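You operate a simulated robot arm through the tools that you are given. There is no shell and no other tool.

Carry out the task below with a simulated robot arm. There is one attempt and no reset: what you move stays moved.

JOB
Clear the console's emergency stop, reset, choose recipe 4 and start the line.

The check looks at the end state, three seconds after you hand in, the way a careful person would. Anything else that was tipped, shoved, dropped, spilled or broken makes it a failure.

ROBOT AND FRAMES
A 6-joint arm with a two-finger parallel gripper, fixed in place. Base frame: the origin is at the foot of the arm, x ahead of it, y to its left, z up. Lengths are in mm, angles in rad, forces in N, time in s.
With the tool pointing down near the work surface it reaches from about 300 to 620 mm from the base axis. Its first joint turns from -2.007 to 2.007 rad. Payload 3.43 kg.
Tool frame: the origin (TCP) lies between the finger pads and is the grasp point; the fingertips stand 34 mm ahead of it; z points along the fingers, y is the line along which they close. Largest opening 128 mm; finger width 24, thickness 12; the body of the gripper, 48 by 130 mm, starts 96 mm behind the TCP.
Orientation is that of the tool frame in the base frame, as a unit quaternion [w, x, y, z]. With the fingers straight down and closing along the base's y, the tool's x points along the base's -x, its y along +y and its z along -z.

CONTROLS
- The arm moves only by the tool servo_tool. Its argument "targets" is a list of rows, each an object of numbers (a shift or turn left out is 0, a gripper value left out holds the last): "tx", "ty", "tz": the shift along the tool's x, y, z in units of 400 mm (1.0 is 400 mm); "wx", "wy", "wz": the turn, a rotation vector about the tool's x, y, z in units of 45 degrees (1.0 is 45 degrees); "hand": the finger opening in mm, from 0 to 128. In form: [{"tx": .., "ty": .., "tz": .., "wx": .., "wy": .., "wz": .., "hand": ..}, ...]. A call has 1 to 20 rows; each row is the pose to reach, as a shift and turn from the pose commanded when the call began, along the tool's axes at that moment. A call with a number of a shift or a turn outside -1 to 1 is refused whole. Rows are played at 5 a second. More than 50 mm and 0.15 rad between two rows, or a gripper value outside its range, and nothing of the call is played. A pose out of reach is approached as far as the arm can. The call stops where the force on the tool passes 40 N (or 10 N more than at its start, if that is more) or the arm is blocked; 0.2 s more then pass. The fingers move at their own pace (about 153 mm/s each) and stop on an object; they squeeze with about 41 N. The grip force told is the motor's: it shows also when the fingers shut on nothing. Time passes only in rows, and 0.2 s behind the last, so rows that repeat a pose let the fingers close. It gives the time, the measured TCP pose, the force on the tool (base axes), the opening and the grip force at its end, in the units of the frame above (readings bear some noise), with the torque about the TCP (base axes, N m) and any sound that the robot's microphone picked up.
- Cameras (640 x 400 px; columns grow to the right, rows downward): "scene" is fixed at [50.7, 493.1, 1889.4]; the picture's right is [-0.49, -0.87, 0.00], its down [-0.74, 0.42, -0.53] and it looks along [0.46, -0.26, -0.85] (base axes); focal length 320 px, centre (320, 200). "wrist" rides on the gripper at [76, -11, -160] in the tool frame; the picture's right is [0.15, 0.99, 0.00], its down [-0.88, 0.13, -0.46] and it looks along [-0.45, 0.07, 0.89] (tool axes); focal length 234 px, centre (320, 200). There is no depth. A picture from a camera that has moved, and an enlarged one, comes with that camera's place and axes in the base frame and with its lens. The place of the scene camera against the robot may be out by one fixed shift of up to 25 mm in any direction.
- get_image(camera): a new picture of that camera. It takes no simulated time.
- lift_body(by): slides the trunk up (or, below 0, down) by that many mm; the arm rides with it, the base frame stays. It gives what a move gives, with no picture.
- inspect(camera, box): a new picture of the part [left, top, right, bottom] of that camera's present view, enlarged. It takes no simulated time.
- hand_in(): hands the job in; it is judged then, once.

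Places have to be worked out from the pictures, the camera data and where the tool is seen. Open the gripper and draw the arm clear of the work before you hand the job in, unless the task says otherwise.

The tools are called after ">>>" by a JSON object that holds its "fn" and its "kwargs". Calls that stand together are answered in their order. servo_tool: Moves the arm, as the interface text tells. Its arguments: {"type":"object","properties":{"targets":{"type":"array","items":{"type":"object","properties":{"tx":{"type":"number"},"ty":{"type":"number"},"tz":{"type":"number"},"wx":{"type":"number"},"wy":{"type":"number"},"wz":{"type":"number"},"hand":{"type":"number"}}}}},"required":["targets"]} The other tools are called the same way: lift_body (by) slides the trunk up or down; get_image (camera) takes a picture; inspect (camera, box) takes an enlarged picture of a part of a camera's view; hand_in () hands the job in.

At the start:

```text
clock: 0.0
ee_pos: [304.3, 217.6, 1453.0]
ee_rot: [0.001, 0.0, 1.0, 0.0]
force: [-1.0, 0.5, 0.7]
moment: [-0.02, 0.02, 0.04]
width: 128.1
gripper_force: 0.1
trunk travel left (down, up): [-937.0, 53.0]
```

scene: 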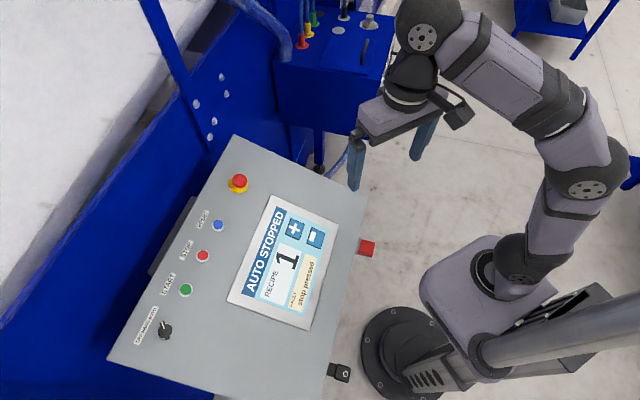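
wrist: 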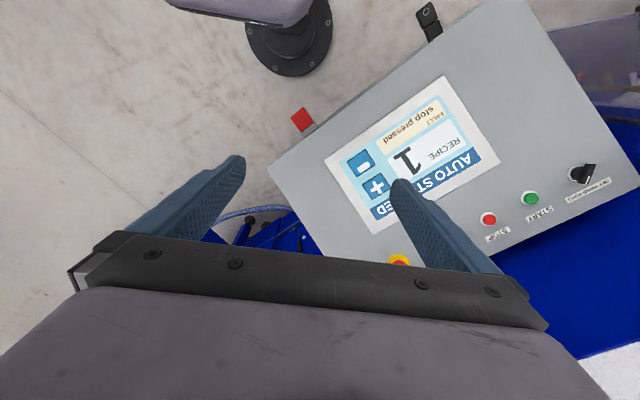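

I'll start by looking closely at the console in both cameras to read its labels and state.

>>> {"fn": "inspect", "kwargs": {"camera": "scene", "box": [100, 120, 400, 400]}}

>>> {"fn": "inspect", "kwargs": {"camera": "scene", "box": [220, 180, 360, 340]}}

>>> {"fn": "inspect", "kwargs": {"camera": "wrist", "box": [260, 0, 640, 280]}}

>>> {"fn": "inspect", "kwargs": {"camera": "scene", "box": [120, 150, 280, 350]}}

```text
1.43 times, centred on (250, 260) of scene
camera zoom: at [50.7, 493.1, 1889.4], right [-0.49, -0.87, 0.0], down [-0.74, 0.42, -0.53], along [0.46, -0.26, -0.85], focal length 457 px, centre (420, 114)
```

zoom: 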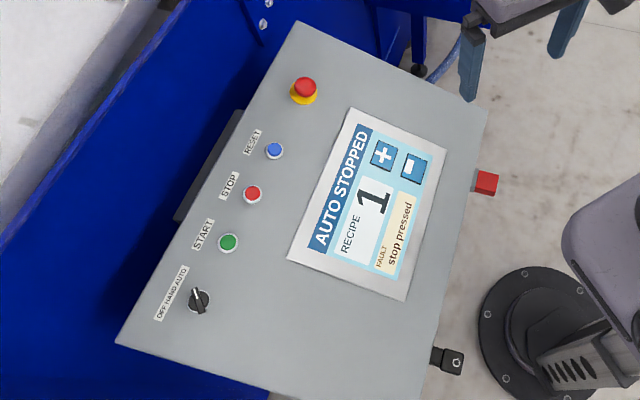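

```text
2.50 times, centred on (290, 260) of scene
camera zoom: at [50.7, 493.1, 1889.4], right [-0.49, -0.87, 0.0], down [-0.74, 0.42, -0.53], along [0.46, -0.26, -0.85], focal length 800 px, centre (395, 50)
```

zoom: 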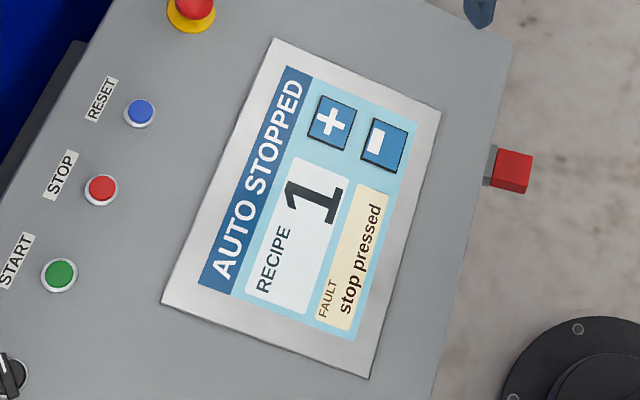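

```text
1.43 times, centred on (450, 140) of wrist
camera zoom: at [228.4, 206.3, 1612.5], right [-0.15, 0.99, 0.0], down [0.88, 0.13, 0.46], along [0.45, 0.07, -0.89], focal length 334 px, centre (134, 286)
```

zoom: 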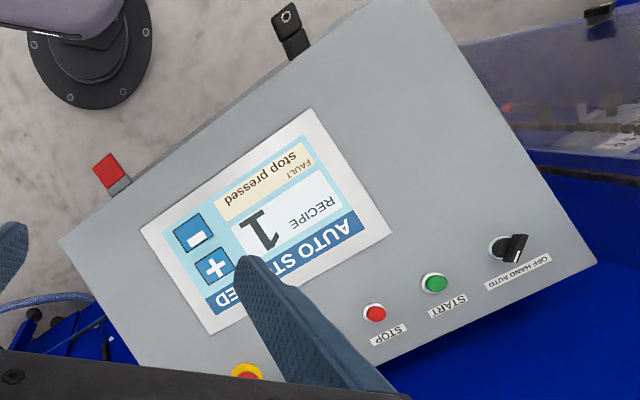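

```text
2.00 times, centred on (200, 250) of scene
camera zoom: at [50.7, 493.1, 1889.4], right [-0.49, -0.87, 0.0], down [-0.74, 0.42, -0.53], along [0.46, -0.26, -0.85], focal length 640 px, centre (560, 100)
```

zoom: 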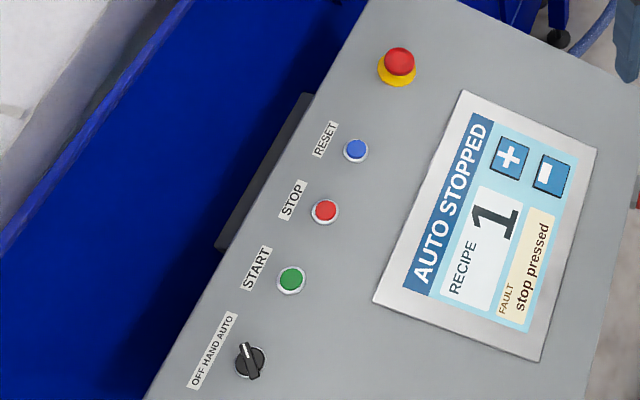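

The e-stop (red mushroom on yellow collar), RESET, STOP, START, selector and the screen's +/− are visible. Triangulating puts the button row around z≈1195 and the + key near z≈1137, so the panel slopes about 20° toward the robot. I'll turn the tool 45° about its axis first, well above the console, so it lines up with the panel and gives a better view.

>>> {"fn": "servo_tool", "kwargs": {"targets": [{"wz": -0.125}, {"wz": -0.25}, {"wz": -0.375}, {"wz": -0.5}, {"wz": -0.625}, {"wz": -0.75}, {"wz": -0.875}, {"wz": -1.0}, {"wz": -1.0}]}}

>>> {"fn": "get_image", "kwargs": {"camera": "wrist"}}

>>> {"fn": "get_image", "kwargs": {"camera": "scene"}}

```text
clock: 2.0
ee_pos: [304.2, 217.1, 1452.3]
ee_rot: [0.001, -0.383, 0.924, 0.0]
force: [0.4, -0.2, 0.3]
moment: [-0.02, 0.03, -0.02]
width: 128.2
gripper_force: 0.0
trunk travel left (down, up): [-937.0, 53.0]
```

```text
taken
camera wrist: at [258.5, 155.7, 1612.4], right [-0.8, 0.59, 0.0], down [0.53, 0.72, 0.46], along [0.27, 0.37, -0.89], focal length 234 px, centre (320, 200)
```

wrist: 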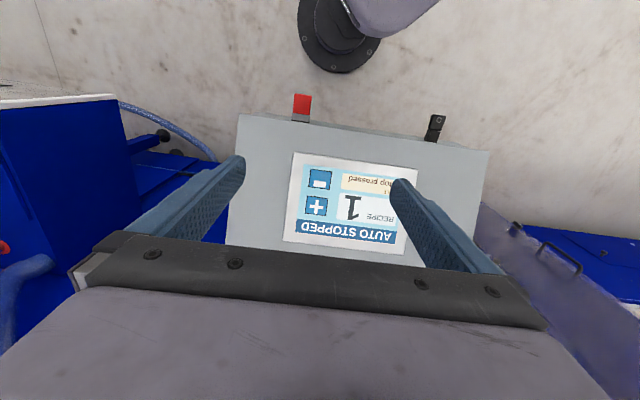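

```text
taken
```

scene: 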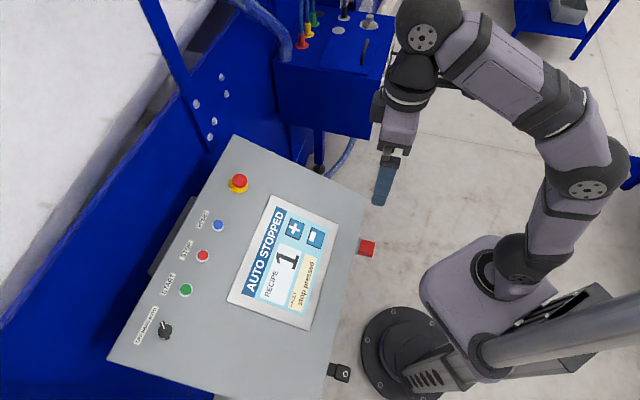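

The view works but the gripper hides the button row. I'll tilt the tool about 30° outward in place so the wrist camera sees the row of buttons above the gripper.

>>> {"fn": "servo_tool", "kwargs": {"targets": [{"wy": -0.11}, {"wy": -0.22}, {"wy": -0.33}, {"wy": -0.44}, {"wy": -0.55}, {"wy": -0.667}, {"wy": -0.667}]}}

>>> {"fn": "get_image", "kwargs": {"camera": "wrist"}}

>>> {"fn": "get_image", "kwargs": {"camera": "scene"}}

```text
clock: 3.6
ee_pos: [318.0, 226.4, 1460.7]
ee_rot: [0.239, -0.37, 0.892, 0.099]
force: [0.0, 0.5, 0.0]
moment: [0.01, 0.02, 0.01]
width: 128.2
gripper_force: 0.0
out of reach, approached as far as the arm can: row 6, 7
trunk travel left (down, up): [-937.0, 53.0]
```

```text
taken
camera wrist: at [222.7, 117.1, 1560.8], right [-0.79, 0.61, -0.07], down [0.29, 0.47, 0.83], along [0.54, 0.64, -0.55], focal length 234 px, centre (320, 200)
```

wrist: 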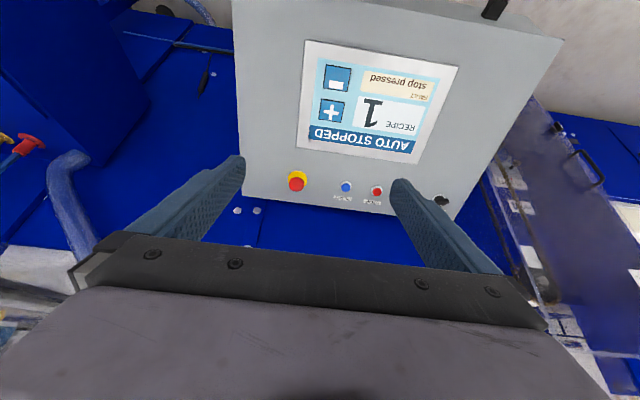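

```text
taken
```

scene: 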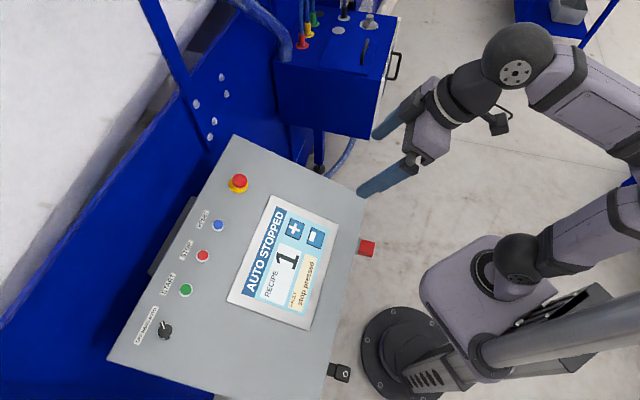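

Now all the buttons are in view. I'll zoom in on them to fix positions and see the e-stop's shape and markings.

>>> {"fn": "inspect", "kwargs": {"camera": "wrist", "box": [230, 130, 470, 230]}}

>>> {"fn": "inspect", "kwargs": {"camera": "wrist", "box": [270, 155, 330, 205]}}

>>> {"fn": "inspect", "kwargs": {"camera": "scene", "box": [205, 155, 265, 205]}}

>>> {"fn": "inspect", "kwargs": {"camera": "scene", "box": [130, 300, 210, 350]}}

>>> {"fn": "inspect", "kwargs": {"camera": "scene", "box": [320, 220, 400, 390]}}

```text
2.67 times, centred on (350, 180) of wrist
camera zoom: at [222.7, 117.1, 1560.8], right [-0.79, 0.61, -0.07], down [0.29, 0.47, 0.83], along [0.54, 0.64, -0.55], focal length 624 px, centre (240, 253)
```

zoom: 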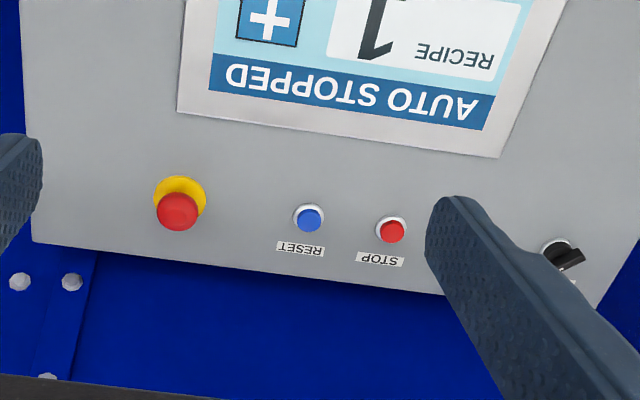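

```text
8.00 times, centred on (300, 180) of wrist
camera zoom: at [222.7, 117.1, 1560.8], right [-0.79, 0.61, -0.07], down [0.29, 0.47, 0.83], along [0.54, 0.64, -0.55], focal length 1873 px, centre (480, 360)
```

zoom: 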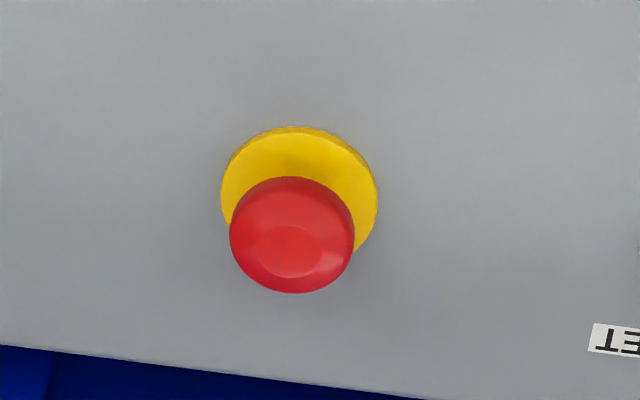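

```text
8.00 times, centred on (235, 180) of scene
camera zoom: at [50.7, 493.1, 1889.4], right [-0.49, -0.87, 0.0], down [-0.74, 0.42, -0.53], along [0.46, -0.26, -0.85], focal length 2560 px, centre (1000, 360)
```

zoom: 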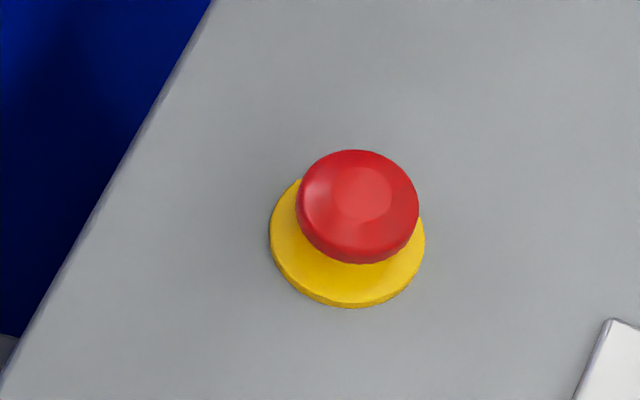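

```text
8.00 times, centred on (170, 325) of scene
camera zoom: at [50.7, 493.1, 1889.4], right [-0.49, -0.87, 0.0], down [-0.74, 0.42, -0.53], along [0.46, -0.26, -0.85], focal length 2560 px, centre (1520, -800)
```

zoom: 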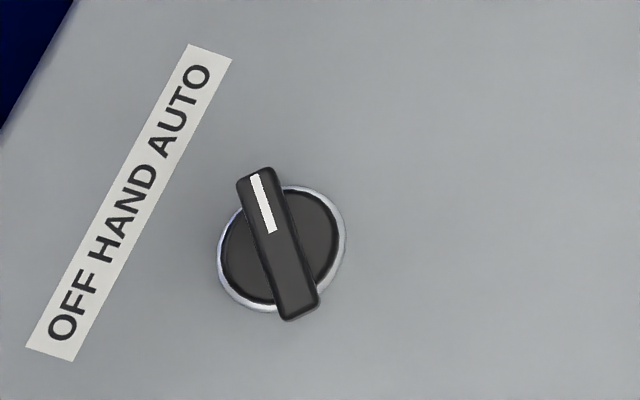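

```text
2.35 times, centred on (360, 305) of scene
camera zoom: at [50.7, 493.1, 1889.4], right [-0.49, -0.87, 0.0], down [-0.74, 0.42, -0.53], along [0.46, -0.26, -0.85], focal length 753 px, centre (226, -47)
```

zoom: 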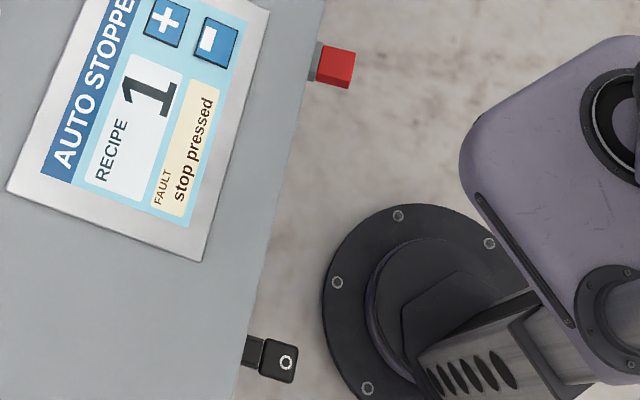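

The knob is a twist-release mushroom (cap ≈40 mm across). I judge its collar centre near (580, 444, 1189) and the panel normal tilted ~19° toward the robot. The selector already points to AUTO, so it can stay. I'll move the open gripper along a straight line to hover about 110 mm above the panel over the e-stop, squaring the tilt to the panel on the way.

>>> {"fn": "servo_tool", "kwargs": {"targets": [{"tx": -0.045, "ty": -0.008, "tz": 0.074, "wy": 0.02, "hand": 80}, {"tx": -0.089, "ty": -0.016, "tz": 0.148, "wy": 0.05, "hand": 80}, {"tx": -0.134, "ty": -0.024, "tz": 0.222, "wy": 0.08, "hand": 80}, {"tx": -0.178, "ty": -0.031, "tz": 0.296, "wy": 0.11, "hand": 80}, {"tx": -0.223, "ty": -0.039, "tz": 0.37, "wy": 0.14, "hand": 80}, {"tx": -0.267, "ty": -0.047, "tz": 0.445, "wy": 0.17, "hand": 80}, {"tx": -0.3, "ty": -0.053, "tz": 0.5, "wy": 0.2, "hand": 80}, {"tx": -0.3, "ty": -0.053, "tz": 0.5, "wy": 0.235, "hand": 80}]}}

>>> {"fn": "get_image", "kwargs": {"camera": "wrist"}}

>>> {"fn": "get_image", "kwargs": {"camera": "scene"}}

```text
clock: 5.4
ee_pos: [477.7, 358.4, 1347.4]
ee_rot: [0.155, -0.377, 0.911, 0.065]
force: [-0.1, -0.2, -1.0]
moment: [0.01, -0.02, 0.0]
width: 80.1
gripper_force: 0.0
trunk travel left (down, up): [-937.0, 53.0]
```

```text
taken
camera wrist: at [397.3, 262.1, 1472.8], right [-0.8, 0.6, -0.05], down [0.39, 0.57, 0.72], along [0.46, 0.56, -0.69], focal length 234 px, centre (320, 200)
```

wrist: 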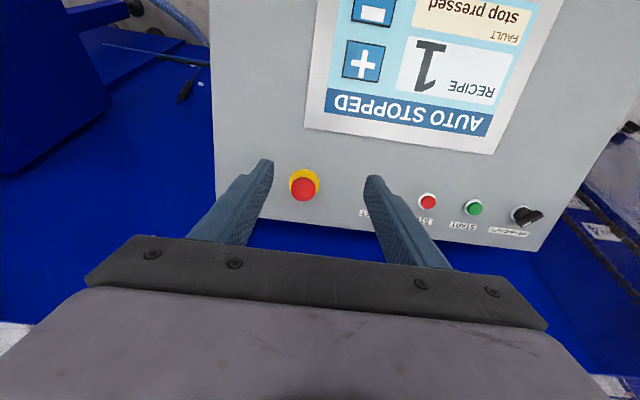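

```text
taken
```

scene: 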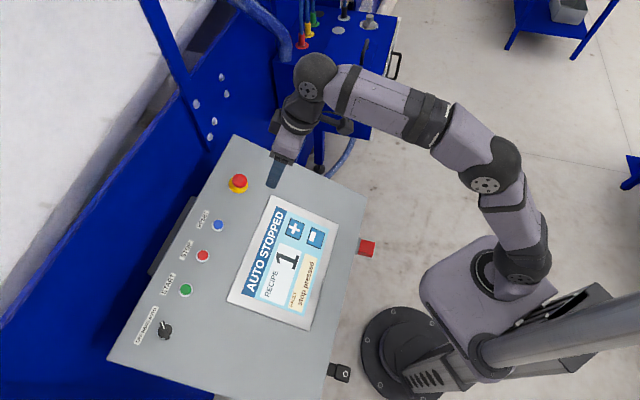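

The hover move went cleanly. I'll zoom on the e-stop and the other buttons in this closer wrist view to refine their positions.

>>> {"fn": "inspect", "kwargs": {"camera": "wrist", "box": [264, 150, 344, 220]}}

>>> {"fn": "inspect", "kwargs": {"camera": "wrist", "box": [400, 170, 560, 270]}}

>>> {"fn": "inspect", "kwargs": {"camera": "wrist", "box": [300, 0, 560, 160]}}

>>> {"fn": "inspect", "kwargs": {"camera": "scene", "box": [220, 120, 320, 220]}}

```text
5.71 times, centred on (304, 185) of wrist
camera zoom: at [397.3, 262.1, 1472.8], right [-0.8, 0.6, -0.05], down [0.39, 0.57, 0.72], along [0.46, 0.56, -0.69], focal length 1338 px, centre (411, 286)
```

zoom: 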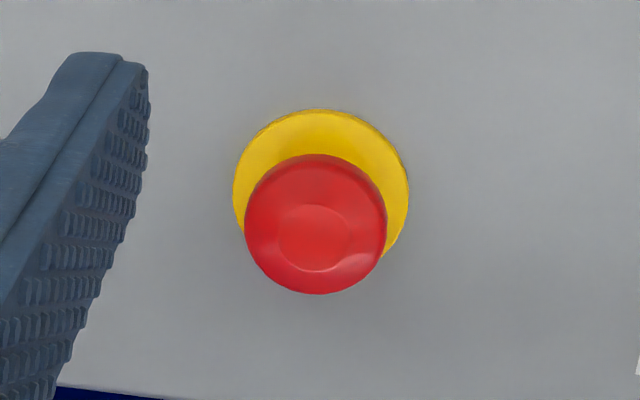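

```text
4.00 times, centred on (480, 220) of wrist
camera zoom: at [397.3, 262.1, 1472.8], right [-0.8, 0.6, -0.05], down [0.39, 0.57, 0.72], along [0.46, 0.56, -0.69], focal length 937 px, centre (-320, 120)
```

zoom: 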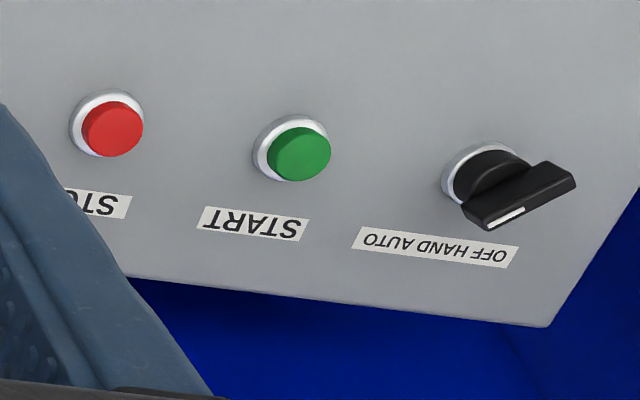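

```text
2.46 times, centred on (430, 80) of wrist
camera zoom: at [397.3, 262.1, 1472.8], right [-0.8, 0.6, -0.05], down [0.39, 0.57, 0.72], along [0.46, 0.56, -0.69], focal length 576 px, centre (49, 495)
```

zoom: 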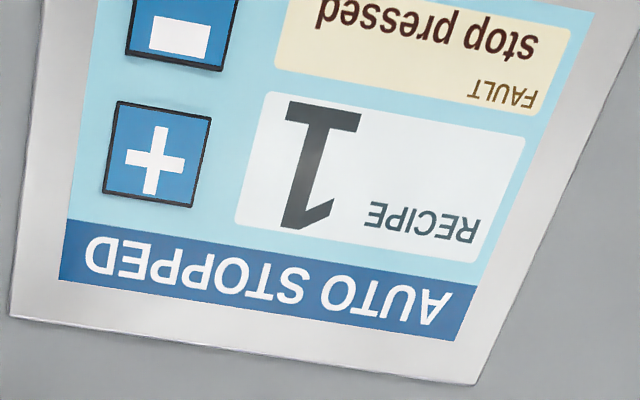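

```text
4.00 times, centred on (270, 170) of scene
camera zoom: at [50.7, 493.1, 1889.4], right [-0.49, -0.87, 0.0], down [-0.74, 0.42, -0.53], along [0.46, -0.26, -0.85], focal length 1280 px, centre (520, 320)
```

zoom: 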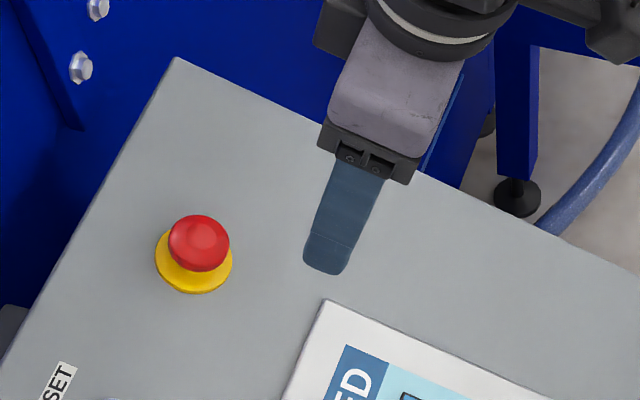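

Combining views gives the e-stop collar centre at about (586, 447, 1184), collar Ø≈51, cap Ø≈40 with its middle ~26 mm above the panel. I'll shift to directly above the knob, fingertips about 100 mm off the panel, and check alignment.

>>> {"fn": "servo_tool", "kwargs": {"targets": [{"tx": -0.065, "ty": -0.012, "tz": 0.06, "hand": 80}, {"tx": -0.13, "ty": -0.024, "tz": 0.12, "hand": 80}, {"tx": -0.193, "ty": -0.035, "tz": 0.17, "hand": 80}, {"tx": -0.193, "ty": -0.035, "tz": 0.17, "hand": 80}]}}

>>> {"fn": "get_image", "kwargs": {"camera": "wrist"}}

>>> {"fn": "inspect", "kwargs": {"camera": "scene", "box": [190, 110, 310, 230]}}

```text
clock: 6.4
ee_pos: [533.7, 398.3, 1297.9]
ee_rot: [0.156, -0.377, 0.911, 0.064]
force: [-0.4, 0.6, 0.0]
moment: [0.0, 0.03, 0.01]
width: 80.0
gripper_force: 0.0
out of reach, approached as far as the arm can: row 2, 3, 4
trunk travel left (down, up): [-937.0, 53.0]
```

```text
taken
camera wrist: at [453.6, 303.4, 1422.8], right [-0.8, 0.6, -0.05], down [0.39, 0.57, 0.72], along [0.46, 0.56, -0.69], focal length 234 px, centre (320, 200)
```

wrist: 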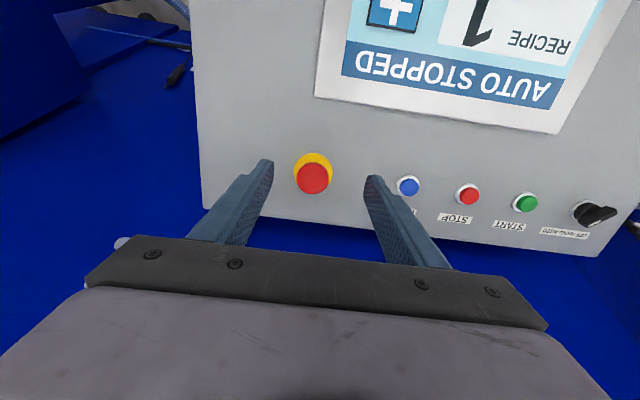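

```text
3.33 times, centred on (250, 170) of scene
camera zoom: at [50.7, 493.1, 1889.4], right [-0.49, -0.87, 0.0], down [-0.74, 0.42, -0.53], along [0.46, -0.26, -0.85], focal length 1067 px, centre (553, 300)
```

zoom: 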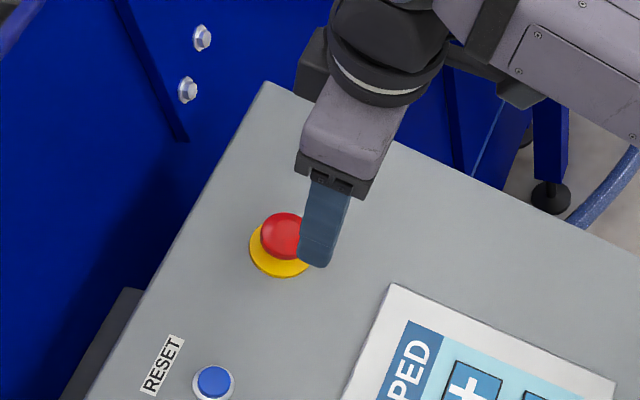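

The arm ran out of reach at radius 666 mm because the shoulder sits well below the wrist. I'll raise the trunk by 50 mm, which extends the horizontal reach; the arm stays well above the console.

>>> {"fn": "lift_body", "kwargs": {"by": 52}}

```text
clock: 7.3
ee_pos: [535.1, 399.6, 1349.5]
ee_rot: [0.157, -0.377, 0.911, 0.065]
force: [0.4, -0.5, 0.0]
moment: [0.0, 0.04, -0.02]
width: 80.0
gripper_force: 0.0
trunk travel left (down, up): [-989.0, 1.0]
```

Trunk is up; TCP is now at (535, 400, 1350). I'll go 60 mm along the tool axis toward the panel to see where the command reference sits and whether the pose is reached.

>>> {"fn": "servo_tool", "kwargs": {"targets": [{"tz": 0.075, "hand": 80}, {"tz": 0.15, "hand": 80}, {"tz": 0.15, "hand": 80}]}}

>>> {"fn": "get_image", "kwargs": {"camera": "wrist"}}

```text
clock: 8.1
ee_pos: [545.4, 413.0, 1294.6]
ee_rot: [0.156, -0.377, 0.911, 0.065]
force: [0.3, 0.1, -0.2]
moment: [-0.02, -0.01, -0.02]
width: 80.0
gripper_force: 0.0
trunk travel left (down, up): [-989.0, 1.0]
```

```text
taken
camera wrist: at [464.6, 317.7, 1418.9], right [-0.8, 0.6, -0.05], down [0.39, 0.57, 0.72], along [0.46, 0.56, -0.69], focal length 234 px, centre (320, 200)
```

wrist: 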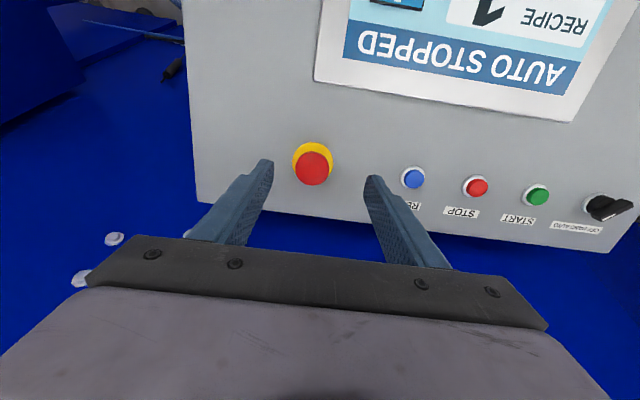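

The reference is the reached pose, good. I'll zoom once more on the knob from here to refine its place in the tool frame.

>>> {"fn": "inspect", "kwargs": {"camera": "wrist", "box": [260, 120, 380, 220]}}

>>> {"fn": "inspect", "kwargs": {"camera": "wrist", "box": [380, 140, 640, 260]}}

```text
4.00 times, centred on (320, 170) of wrist
camera zoom: at [464.6, 317.7, 1418.9], right [-0.8, 0.6, -0.05], down [0.39, 0.57, 0.72], along [0.46, 0.56, -0.69], focal length 937 px, centre (320, 320)
```

zoom: 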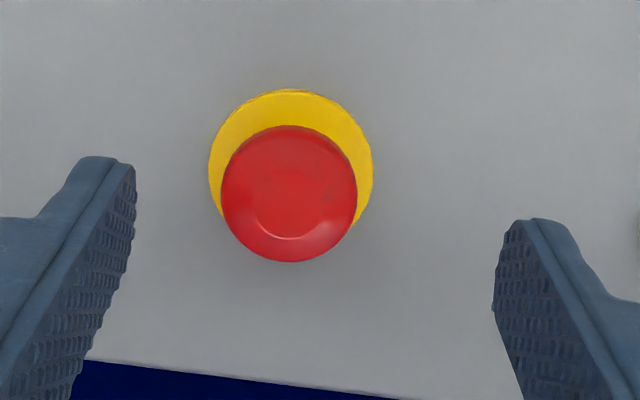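

```text
2.46 times, centred on (510, 200) of wrist
camera zoom: at [464.6, 317.7, 1418.9], right [-0.8, 0.6, -0.05], down [0.39, 0.57, 0.72], along [0.46, 0.56, -0.69], focal length 576 px, centre (-148, 200)
```

zoom: 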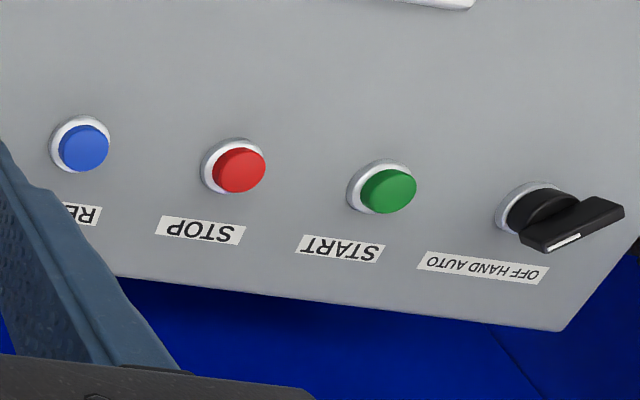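

The knob centre refines to (586, 446, 1184) and RESET/STOP/START to about (496, 538), (436, 598), (376, 658), all z≈1184, spaced 85 mm. I'll move to straddle the knob from above: first over it with fingertips just above the cap.

>>> {"fn": "servo_tool", "kwargs": {"targets": [{"tx": -0.016, "ty": -0.007, "tz": 0.04, "hand": 72}, {"tx": -0.032, "ty": -0.0135, "tz": 0.08, "hand": 72}, {"tx": -0.032, "ty": -0.0135, "tz": 0.117, "hand": 72}, {"tx": -0.032, "ty": -0.0135, "tz": 0.117, "hand": 72}]}}

>>> {"fn": "get_image", "kwargs": {"camera": "wrist"}}

>>> {"fn": "inspect", "kwargs": {"camera": "scene", "box": [190, 110, 310, 230]}}

```text
clock: 9.1
ee_pos: [564.6, 423.1, 1250.9]
ee_rot: [0.156, -0.377, 0.911, 0.064]
force: [-0.2, -1.1, 0.6]
moment: [0.07, -0.04, -0.03]
width: 71.8
gripper_force: 0.1
out of reach, approached as far as the arm can: row 2, 3, 4
trunk travel left (down, up): [-989.0, 1.0]
```

```text
taken
camera wrist: at [483.5, 327.5, 1376.0], right [-0.8, 0.6, -0.05], down [0.39, 0.57, 0.72], along [0.46, 0.56, -0.69], focal length 234 px, centre (320, 200)
```

wrist: 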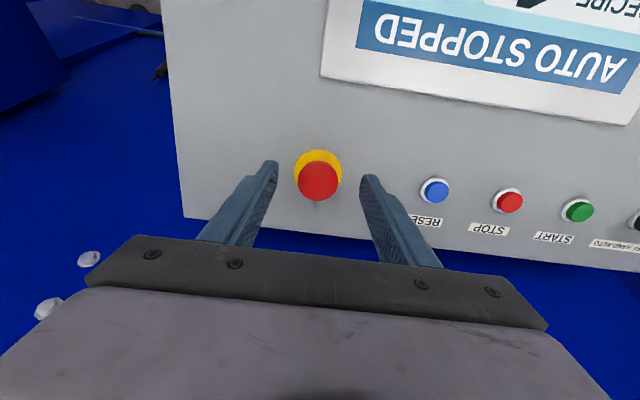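

```text
3.33 times, centred on (250, 170) of scene
camera zoom: at [50.7, 493.1, 1889.4], right [-0.49, -0.87, 0.0], down [-0.74, 0.42, -0.53], along [0.46, -0.26, -0.85], focal length 1067 px, centre (553, 300)
```

zoom: 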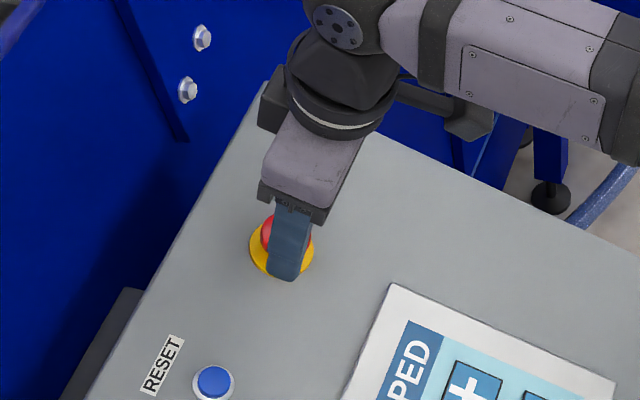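

The knob sits centred between the fingers but the arm is ~6 mm short of the planned pose. Tilting the tool 5° further outward pulls the wrist back and gains reach, so I'll descend to straddle the cap with that extra tilt.

>>> {"fn": "servo_tool", "kwargs": {"targets": [{"wy": -0.06, "hand": 72}, {"tx": -0.004, "ty": 0.001, "tz": 0.025, "wy": -0.111, "hand": 72}, {"tx": -0.01, "ty": 0.002, "tz": 0.052, "wy": -0.111, "hand": 72}, {"tx": -0.016, "ty": 0.003, "tz": 0.079, "wy": -0.111, "hand": 72}, {"tx": -0.016, "ty": 0.003, "tz": 0.079, "wy": -0.111, "hand": 72}]}}

>>> {"fn": "get_image", "kwargs": {"camera": "wrist"}}

>>> {"fn": "inspect", "kwargs": {"camera": "scene", "box": [190, 110, 310, 230]}}

```text
clock: 10.3
ee_pos: [575.1, 436.4, 1221.2]
ee_rot: [0.196, -0.374, 0.903, 0.081]
force: [0.1, 0.6, 0.4]
moment: [-0.05, -0.03, -0.02]
width: 71.9
gripper_force: 0.0
trunk travel left (down, up): [-989.0, 1.0]
```

```text
taken
camera wrist: at [487.8, 332.6, 1336.1], right [-0.79, 0.61, -0.06], down [0.34, 0.53, 0.78], along [0.5, 0.6, -0.62], focal length 234 px, centre (320, 200)
```

wrist: 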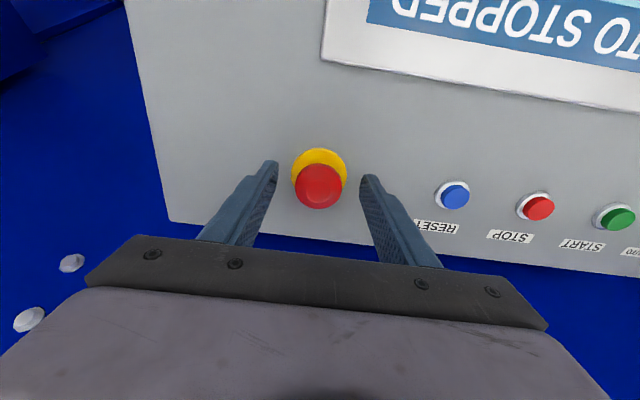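

```text
3.33 times, centred on (250, 170) of scene
camera zoom: at [50.7, 493.1, 1889.4], right [-0.49, -0.87, 0.0], down [-0.74, 0.42, -0.53], along [0.46, -0.26, -0.85], focal length 1067 px, centre (553, 300)
```

zoom: 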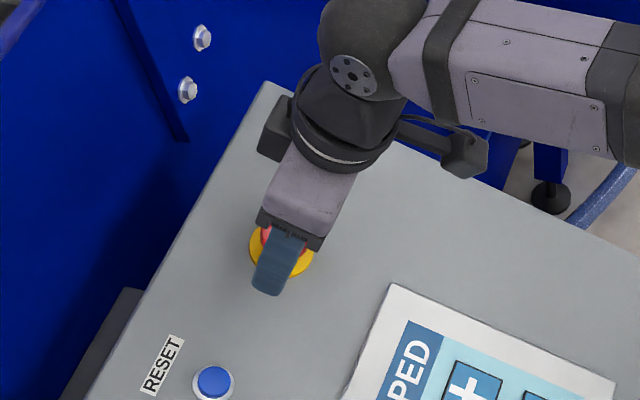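

The cap is centred between the pads (within ~1 mm) and about 14 mm ahead of the TCP. I'll close the fingers on it.

>>> {"fn": "servo_tool", "kwargs": {"targets": [{"hand": 55}, {"hand": 45}, {"hand": 30}, {"hand": 30}, {"hand": 30}]}}

>>> {"fn": "inspect", "kwargs": {"camera": "wrist", "box": [240, 120, 400, 220]}}

```text
clock: 11.5
ee_pos: [577.0, 436.4, 1221.7]
ee_rot: [0.196, -0.374, 0.903, 0.081]
force: [2.1, -2.5, -0.7]
moment: [-0.08, -0.08, -0.02]
width: 39.1
gripper_force: 44.7
trunk travel left (down, up): [-989.0, 1.0]
```

```text
4.00 times, centred on (320, 170) of wrist
camera zoom: at [488.4, 332.2, 1335.9], right [-0.79, 0.61, -0.06], down [0.34, 0.53, 0.78], along [0.5, 0.6, -0.62], focal length 937 px, centre (320, 320)
```

zoom: 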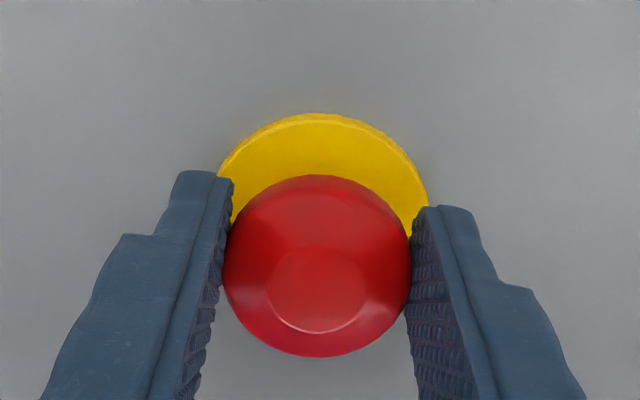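

Grip is good: 39 mm wide at ~45 N. I'll twist clockwise (about +tool z) by 45° in small steps.

>>> {"fn": "servo_tool", "kwargs": {"targets": [{"wz": 0.12, "hand": 30}, {"wz": 0.24, "hand": 30}, {"wz": 0.36, "hand": 30}, {"wz": 0.48, "hand": 30}, {"wz": 0.6, "hand": 30}, {"wz": 0.72, "hand": 30}, {"wz": 0.84, "hand": 30}, {"wz": 0.96, "hand": 30}, {"wz": 0.96, "hand": 30}]}}

>>> {"fn": "get_image", "kwargs": {"camera": "wrist"}}

>>> {"fn": "inspect", "kwargs": {"camera": "scene", "box": [180, 130, 370, 340]}}

```text
clock: 13.5
ee_pos: [576.7, 437.8, 1222.2]
ee_rot: [0.152, -0.015, 0.977, 0.147]
force: [-3.0, 5.1, -0.3]
moment: [-0.27, -0.36, 0.69]
width: 38.8
gripper_force: 45.1
trunk travel left (down, up): [-989.0, 1.0]
```

```text
taken
camera wrist: at [457.1, 381.8, 1342.0], right [-0.21, 0.95, 0.24], down [0.7, -0.02, 0.72], along [0.69, 0.32, -0.66], focal length 234 px, centre (320, 200)
```

wrist: 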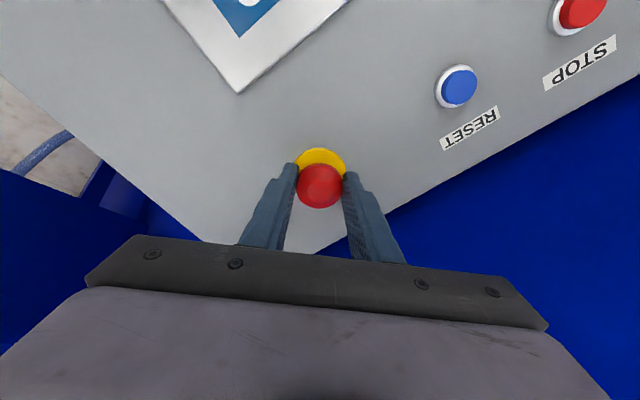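

```text
1.90 times, centred on (275, 235) of scene
camera zoom: at [50.7, 493.1, 1889.4], right [-0.49, -0.87, 0.0], down [-0.74, 0.42, -0.53], along [0.46, -0.26, -0.85], focal length 610 px, centre (406, 133)
```

zoom: 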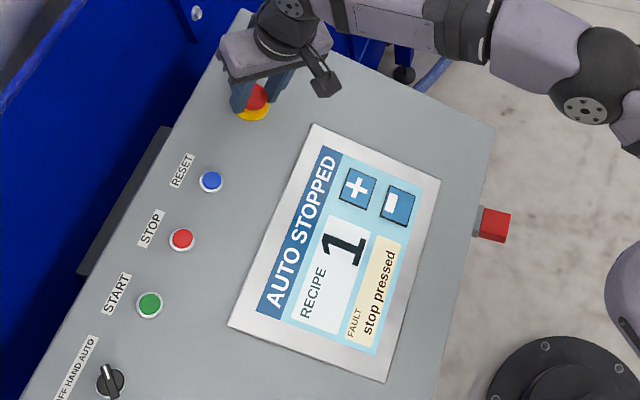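

A resisting torque of about 0.7 N·m has built up and the fault still reads "stop pressed", so the latch hasn't released yet. I'll twist a further ~25° clockwise and watch the torque and sound.

>>> {"fn": "servo_tool", "kwargs": {"targets": [{"wz": 0.12, "hand": 30}, {"wz": 0.24, "hand": 30}, {"wz": 0.36, "hand": 30}, {"wz": 0.48, "hand": 30}, {"wz": 0.55, "hand": 30}]}}

>>> {"fn": "inspect", "kwargs": {"camera": "scene", "box": [180, 130, 370, 340]}}

```text
clock: 14.7
ee_pos: [576.3, 438.9, 1222.3]
ee_rot: [0.117, 0.195, 0.958, 0.177]
force: [0.0, 8.4, 2.6]
moment: [-0.39, -0.48, 0.85]
width: 38.3
gripper_force: 44.4
trunk travel left (down, up): [-989.0, 1.0]
```

```text
1.90 times, centred on (275, 235) of scene
camera zoom: at [50.7, 493.1, 1889.4], right [-0.49, -0.87, 0.0], down [-0.74, 0.42, -0.53], along [0.46, -0.26, -0.85], focal length 610 px, centre (406, 133)
```

zoom: 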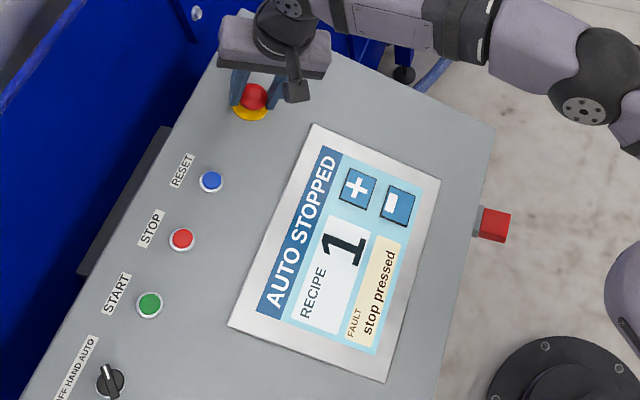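

The torque is now ~1.05 N·m at ~68° of twist. My firm grip may be holding the cap from popping up, so I'll ease back 6 mm along the tool axis while still gripping and watch the force and screen.

>>> {"fn": "servo_tool", "kwargs": {"targets": [{"tz": -0.005, "hand": 30}, {"tz": -0.01, "hand": 30}, {"tz": -0.015, "hand": 30}, {"tz": -0.015, "hand": 30}]}}

>>> {"fn": "inspect", "kwargs": {"camera": "scene", "box": [180, 130, 370, 340]}}

>>> {"fn": "get_image", "kwargs": {"camera": "wrist"}}

```text
clock: 15.7
ee_pos: [575.0, 437.5, 1228.3]
ee_rot: [0.117, 0.194, 0.958, 0.177]
force: [0.7, 11.8, 2.5]
moment: [0.19, 0.43, 0.45]
width: 38.7
gripper_force: 45.4
trunk travel left (down, up): [-989.0, 1.0]
```

```text
1.90 times, centred on (275, 235) of scene
camera zoom: at [50.7, 493.1, 1889.4], right [-0.49, -0.87, 0.0], down [-0.74, 0.42, -0.53], along [0.46, -0.26, -0.85], focal length 610 px, centre (406, 133)
```

zoom: 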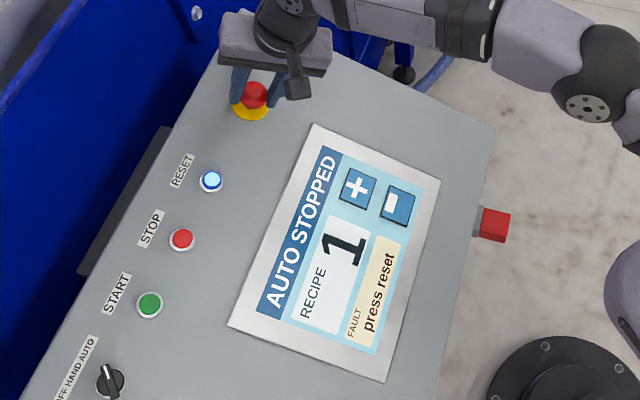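

```text
taken
camera wrist: at [455.6, 412.6, 1358.0], right [0.2, 0.91, 0.36], down [0.7, -0.39, 0.6], along [0.69, 0.13, -0.71], focal length 234 px, centre (320, 200)
```

wrist: 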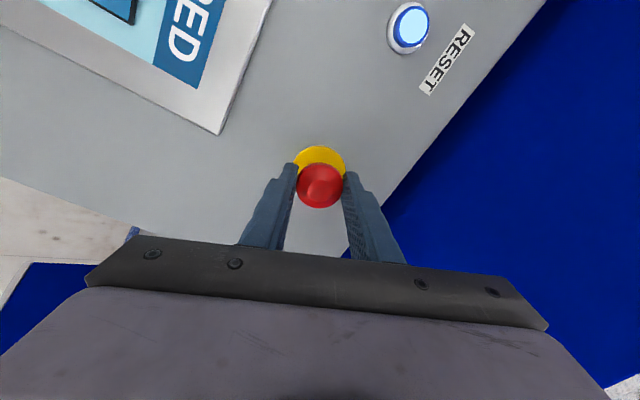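

The screen now reads "press reset" and the RESET lamp is lit, so the e-stop has been released. I'll open the fingers and back straight out along the tool axis.

>>> {"fn": "servo_tool", "kwargs": {"targets": [{"hand": 50}, {"hand": 76}, {"hand": 76}, {"tz": -0.05, "hand": 76}, {"tz": -0.11, "hand": 76}, {"tz": -0.17, "hand": 76}, {"tz": -0.17, "hand": 76}]}}

>>> {"fn": "get_image", "kwargs": {"camera": "wrist"}}

>>> {"fn": "inspect", "kwargs": {"camera": "scene", "box": [180, 130, 370, 340]}}

```text
clock: 17.3
ee_pos: [556.3, 416.8, 1289.5]
ee_rot: [0.117, 0.195, 0.958, 0.176]
force: [-0.5, 0.4, -0.3]
moment: [0.01, -0.03, 0.0]
width: 75.9
gripper_force: 0.0
trunk travel left (down, up): [-989.0, 1.0]
```

```text
taken
camera wrist: at [436.3, 391.1, 1419.5], right [0.2, 0.91, 0.36], down [0.7, -0.39, 0.6], along [0.69, 0.13, -0.72], focal length 234 px, centre (320, 200)
```

wrist: 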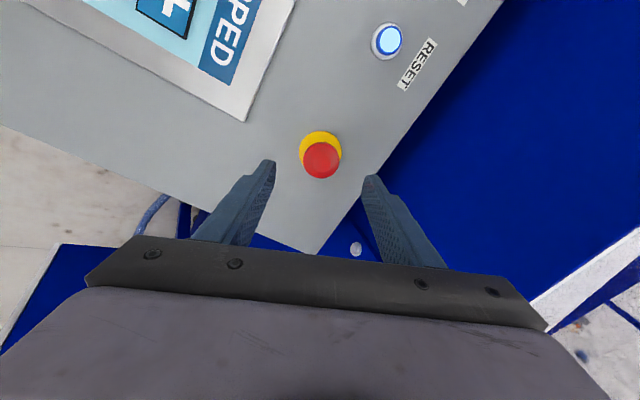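

```text
1.90 times, centred on (275, 235) of scene
camera zoom: at [50.7, 493.1, 1889.4], right [-0.49, -0.87, 0.0], down [-0.74, 0.42, -0.53], along [0.46, -0.26, -0.85], focal length 610 px, centre (406, 133)
```

zoom: 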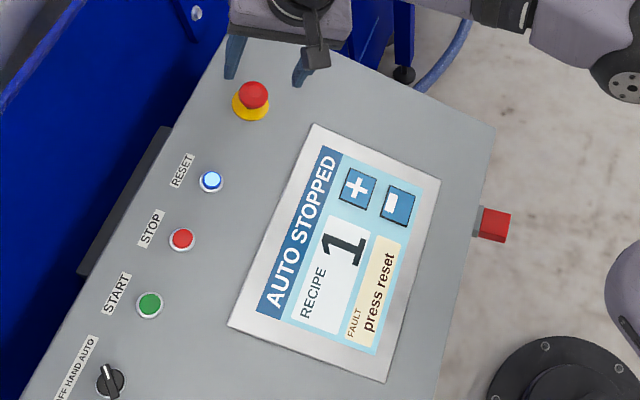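

The knob is popped out and the tool is clear. I'll close the fingers into a pressing fist and turn the wrist back toward its earlier heading (−68° in two calls).

>>> {"fn": "servo_tool", "kwargs": {"targets": [{"wz": -0.125, "hand": 0}, {"wz": -0.25, "hand": 0}, {"wz": -0.375, "hand": 0}, {"wz": -0.5, "hand": 0}, {"wz": -0.625, "hand": 0}, {"wz": -0.75, "hand": 0}, {"wz": -0.875, "hand": 0}, {"wz": -1.0, "hand": 0}, {"wz": -1.0, "hand": 0}]}}

>>> {"fn": "servo_tool", "kwargs": {"targets": [{"wz": -0.125, "hand": 0}, {"wz": -0.25, "hand": 0}, {"wz": -0.375, "hand": 0}, {"wz": -0.5, "hand": 0}, {"wz": -0.51, "hand": 0}]}}

>>> {"fn": "get_image", "kwargs": {"camera": "wrist"}}

```text
clock: 19.3
ee_pos: [554.9, 415.3, 1290.1]
ee_rot: [0.175, -0.187, 0.959, 0.117]
force: [0.9, -0.4, 0.1]
moment: [0.01, 0.0, 0.0]
width: 0.2
gripper_force: 33.3
trunk travel left (down, up): [-989.0, 1.0]
```

```text
clock: 20.5
ee_pos: [555.0, 415.1, 1289.8]
ee_rot: [0.196, -0.374, 0.903, 0.081]
force: [0.2, 0.7, 0.4]
moment: [-0.01, 0.01, 0.0]
width: 0.0
gripper_force: 32.8
trunk travel left (down, up): [-989.0, 1.0]
```

```text
taken
camera wrist: at [466.7, 311.0, 1404.8], right [-0.79, 0.6, -0.06], down [0.34, 0.53, 0.78], along [0.5, 0.6, -0.62], focal length 234 px, centre (320, 200)
```

wrist: 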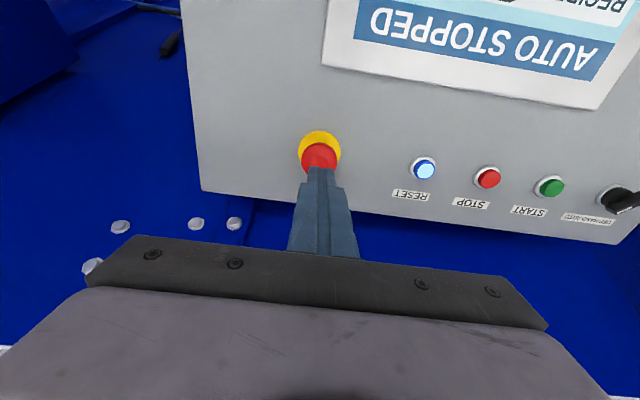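

The fist is clear and my predicted button pixels match this view within a pixel or two. I'll shift sideways over RESET, then lower to ~40 mm above it.

>>> {"fn": "servo_tool", "kwargs": {"targets": [{"ty": 0.08, "hand": 0}, {"ty": 0.16, "hand": 0}, {"ty": 0.24, "hand": 0}, {"tx": -0.003, "ty": 0.322, "tz": 0.02, "hand": 0}, {"tx": -0.003, "ty": 0.322, "tz": 0.1, "hand": 0}, {"tx": -0.003, "ty": 0.322, "tz": 0.102, "hand": 0}]}}

>>> {"fn": "get_image", "kwargs": {"camera": "wrist"}}

>>> {"fn": "inspect", "kwargs": {"camera": "scene", "box": [160, 160, 290, 290]}}

```text
clock: 21.9
ee_pos: [476.8, 517.8, 1255.8]
ee_rot: [0.196, -0.373, 0.903, 0.08]
force: [-0.4, 0.4, 0.0]
moment: [0.04, -0.01, 0.01]
width: 0.0
gripper_force: 33.5
trunk travel left (down, up): [-989.0, 1.0]
```

```text
taken
camera wrist: at [388.3, 414.4, 1369.1], right [-0.79, 0.61, -0.06], down [0.34, 0.52, 0.78], along [0.5, 0.6, -0.62], focal length 234 px, centre (320, 200)
```

wrist: 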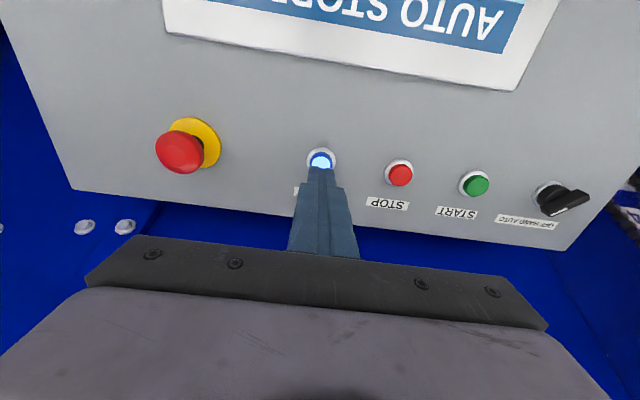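

```text
3.08 times, centred on (225, 225) of scene
camera zoom: at [50.7, 493.1, 1889.4], right [-0.49, -0.87, 0.0], down [-0.74, 0.42, -0.53], along [0.46, -0.26, -0.85], focal length 985 px, centre (612, 123)
```

zoom: 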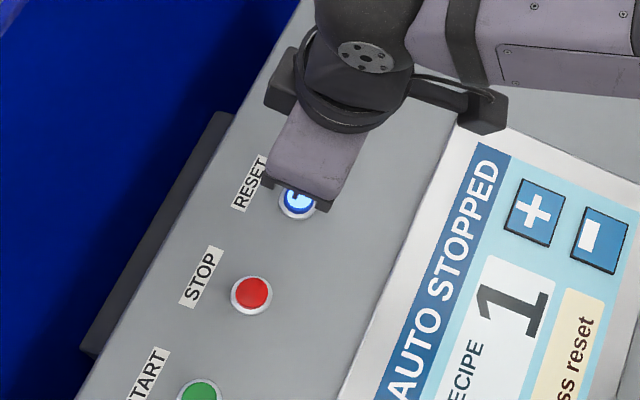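

The fist tip is lined up with RESET, about 33 mm above its cap. I'll advance along the panel normal in small steps to just past contact and read the force.

>>> {"fn": "servo_tool", "kwargs": {"targets": [{"tx": 0.003, "tz": 0.035, "hand": 0}, {"tx": 0.0055, "tz": 0.065, "hand": 0}, {"tx": 0.0065, "tz": 0.075, "hand": 0}, {"tx": 0.007, "tz": 0.08, "hand": 0}, {"tx": 0.0075, "tz": 0.085, "hand": 0}, {"tx": 0.008, "tz": 0.09, "hand": 0}, {"tx": 0.008, "tz": 0.09, "hand": 0}]}}

>>> {"fn": "get_image", "kwargs": {"camera": "wrist"}}

>>> {"fn": "inspect", "kwargs": {"camera": "scene", "box": [160, 160, 360, 320]}}

```text
clock: 23.5
ee_pos: [485.6, 527.1, 1219.8]
ee_rot: [0.196, -0.374, 0.903, 0.081]
force: [0.1, -0.6, 1.8]
moment: [0.01, -0.05, 0.03]
width: 0.0
gripper_force: 33.3
trunk travel left (down, up): [-989.0, 1.0]
```

```text
taken
camera wrist: at [396.7, 423.7, 1334.3], right [-0.79, 0.61, -0.06], down [0.34, 0.52, 0.78], along [0.5, 0.6, -0.62], focal length 234 px, centre (320, 200)
```

wrist: 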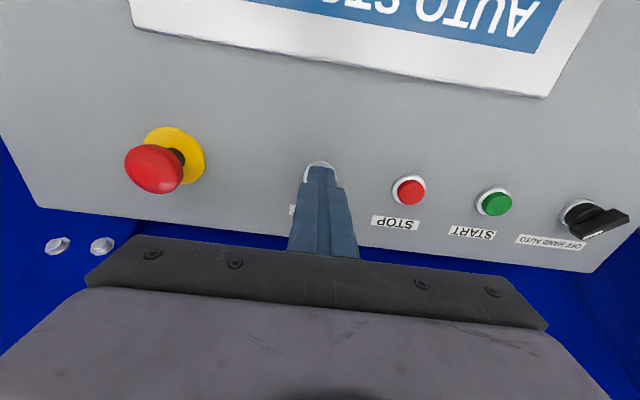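

```text
2.50 times, centred on (260, 240) of scene
camera zoom: at [50.7, 493.1, 1889.4], right [-0.49, -0.87, 0.0], down [-0.74, 0.42, -0.53], along [0.46, -0.26, -0.85], focal length 800 px, centre (470, 100)
```

zoom: 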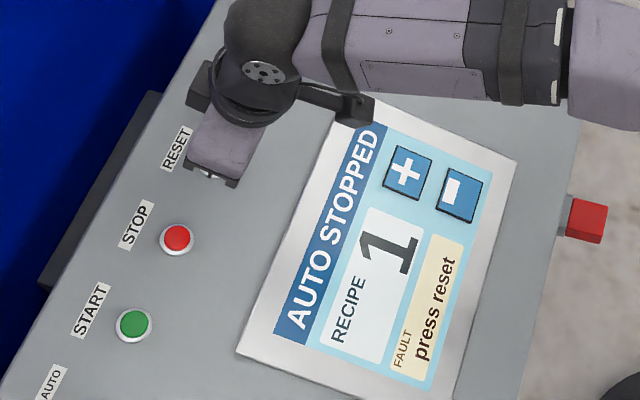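

Only ~2 N so far — just touching. I'll press a few millimetres more in small steps.

>>> {"fn": "servo_tool", "kwargs": {"targets": [{"tx": 0.0004, "tz": 0.005, "hand": 0}, {"tx": 0.0008, "tz": 0.01, "hand": 0}, {"tx": 0.0008, "tz": 0.01, "hand": 0}]}}

>>> {"fn": "inspect", "kwargs": {"camera": "scene", "box": [160, 160, 360, 320]}}

```text
clock: 24.3
ee_pos: [486.9, 527.9, 1217.0]
ee_rot: [0.197, -0.374, 0.902, 0.082]
force: [-0.5, -1.0, 5.0]
moment: [-0.03, -0.05, -0.02]
width: 0.2
gripper_force: 33.1
trunk travel left (down, up): [-989.0, 1.0]
heard: click
```

```text
2.50 times, centred on (260, 240) of scene
camera zoom: at [50.7, 493.1, 1889.4], right [-0.49, -0.87, 0.0], down [-0.74, 0.42, -0.53], along [0.46, -0.26, -0.85], focal length 800 px, centre (470, 100)
```

zoom: 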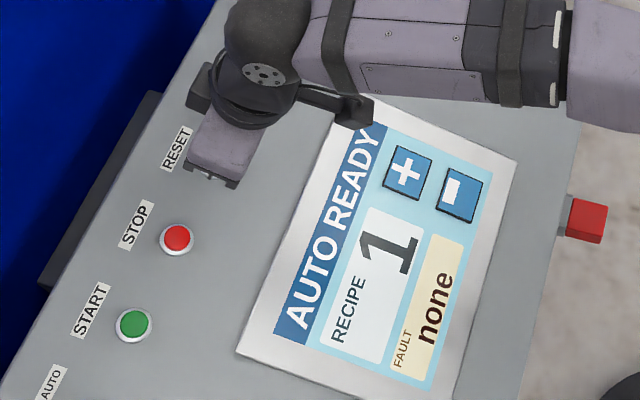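

A click was heard; the screen now shows "AUTO READY", fault "none". Next I'll back off RESET and move over the "+" key, which I place at about (423, 364, 1128).

>>> {"fn": "servo_tool", "kwargs": {"targets": [{"tz": -0.08, "hand": 0}, {"tz": -0.15, "hand": 0}, {"tx": 0.09, "ty": -0.035, "tz": -0.15, "hand": 0}, {"tx": 0.18, "ty": -0.07, "tz": -0.15, "hand": 0}, {"tx": 0.27, "ty": -0.106, "tz": -0.15, "hand": 0}, {"tx": 0.36, "ty": -0.142, "tz": -0.15, "hand": 0}, {"tx": 0.45, "ty": -0.177, "tz": -0.15, "hand": 0}, {"tx": 0.45, "ty": -0.177, "tz": -0.15, "hand": 0}]}}

>>> {"fn": "get_image", "kwargs": {"camera": "wrist"}}

>>> {"fn": "get_image", "kwargs": {"camera": "scene"}}

```text
clock: 26.1
ee_pos: [405.7, 344.4, 1195.4]
ee_rot: [0.196, -0.374, 0.903, 0.082]
force: [0.1, -1.1, 0.1]
moment: [0.01, -0.03, 0.03]
width: 0.1
gripper_force: 32.7
trunk travel left (down, up): [-989.0, 1.0]
```

```text
taken
camera wrist: at [315.7, 241.7, 1309.9], right [-0.79, 0.61, -0.06], down [0.34, 0.53, 0.78], along [0.5, 0.6, -0.62], focal length 234 px, centre (320, 200)
```

wrist: 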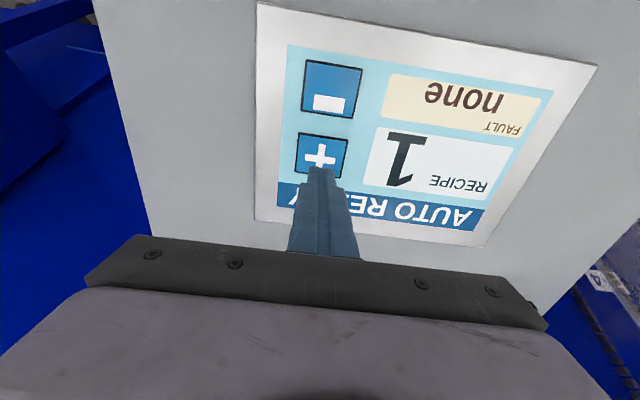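

```text
taken
```

scene: 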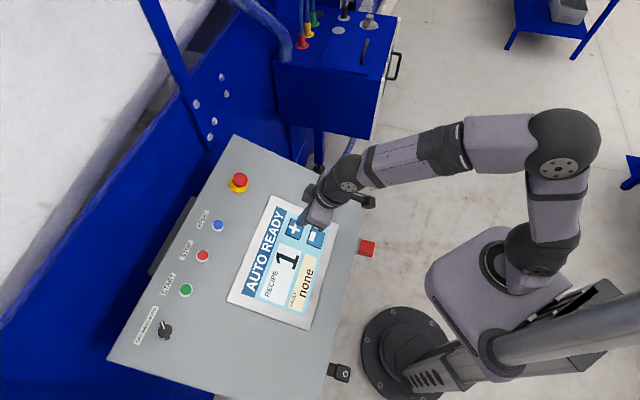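

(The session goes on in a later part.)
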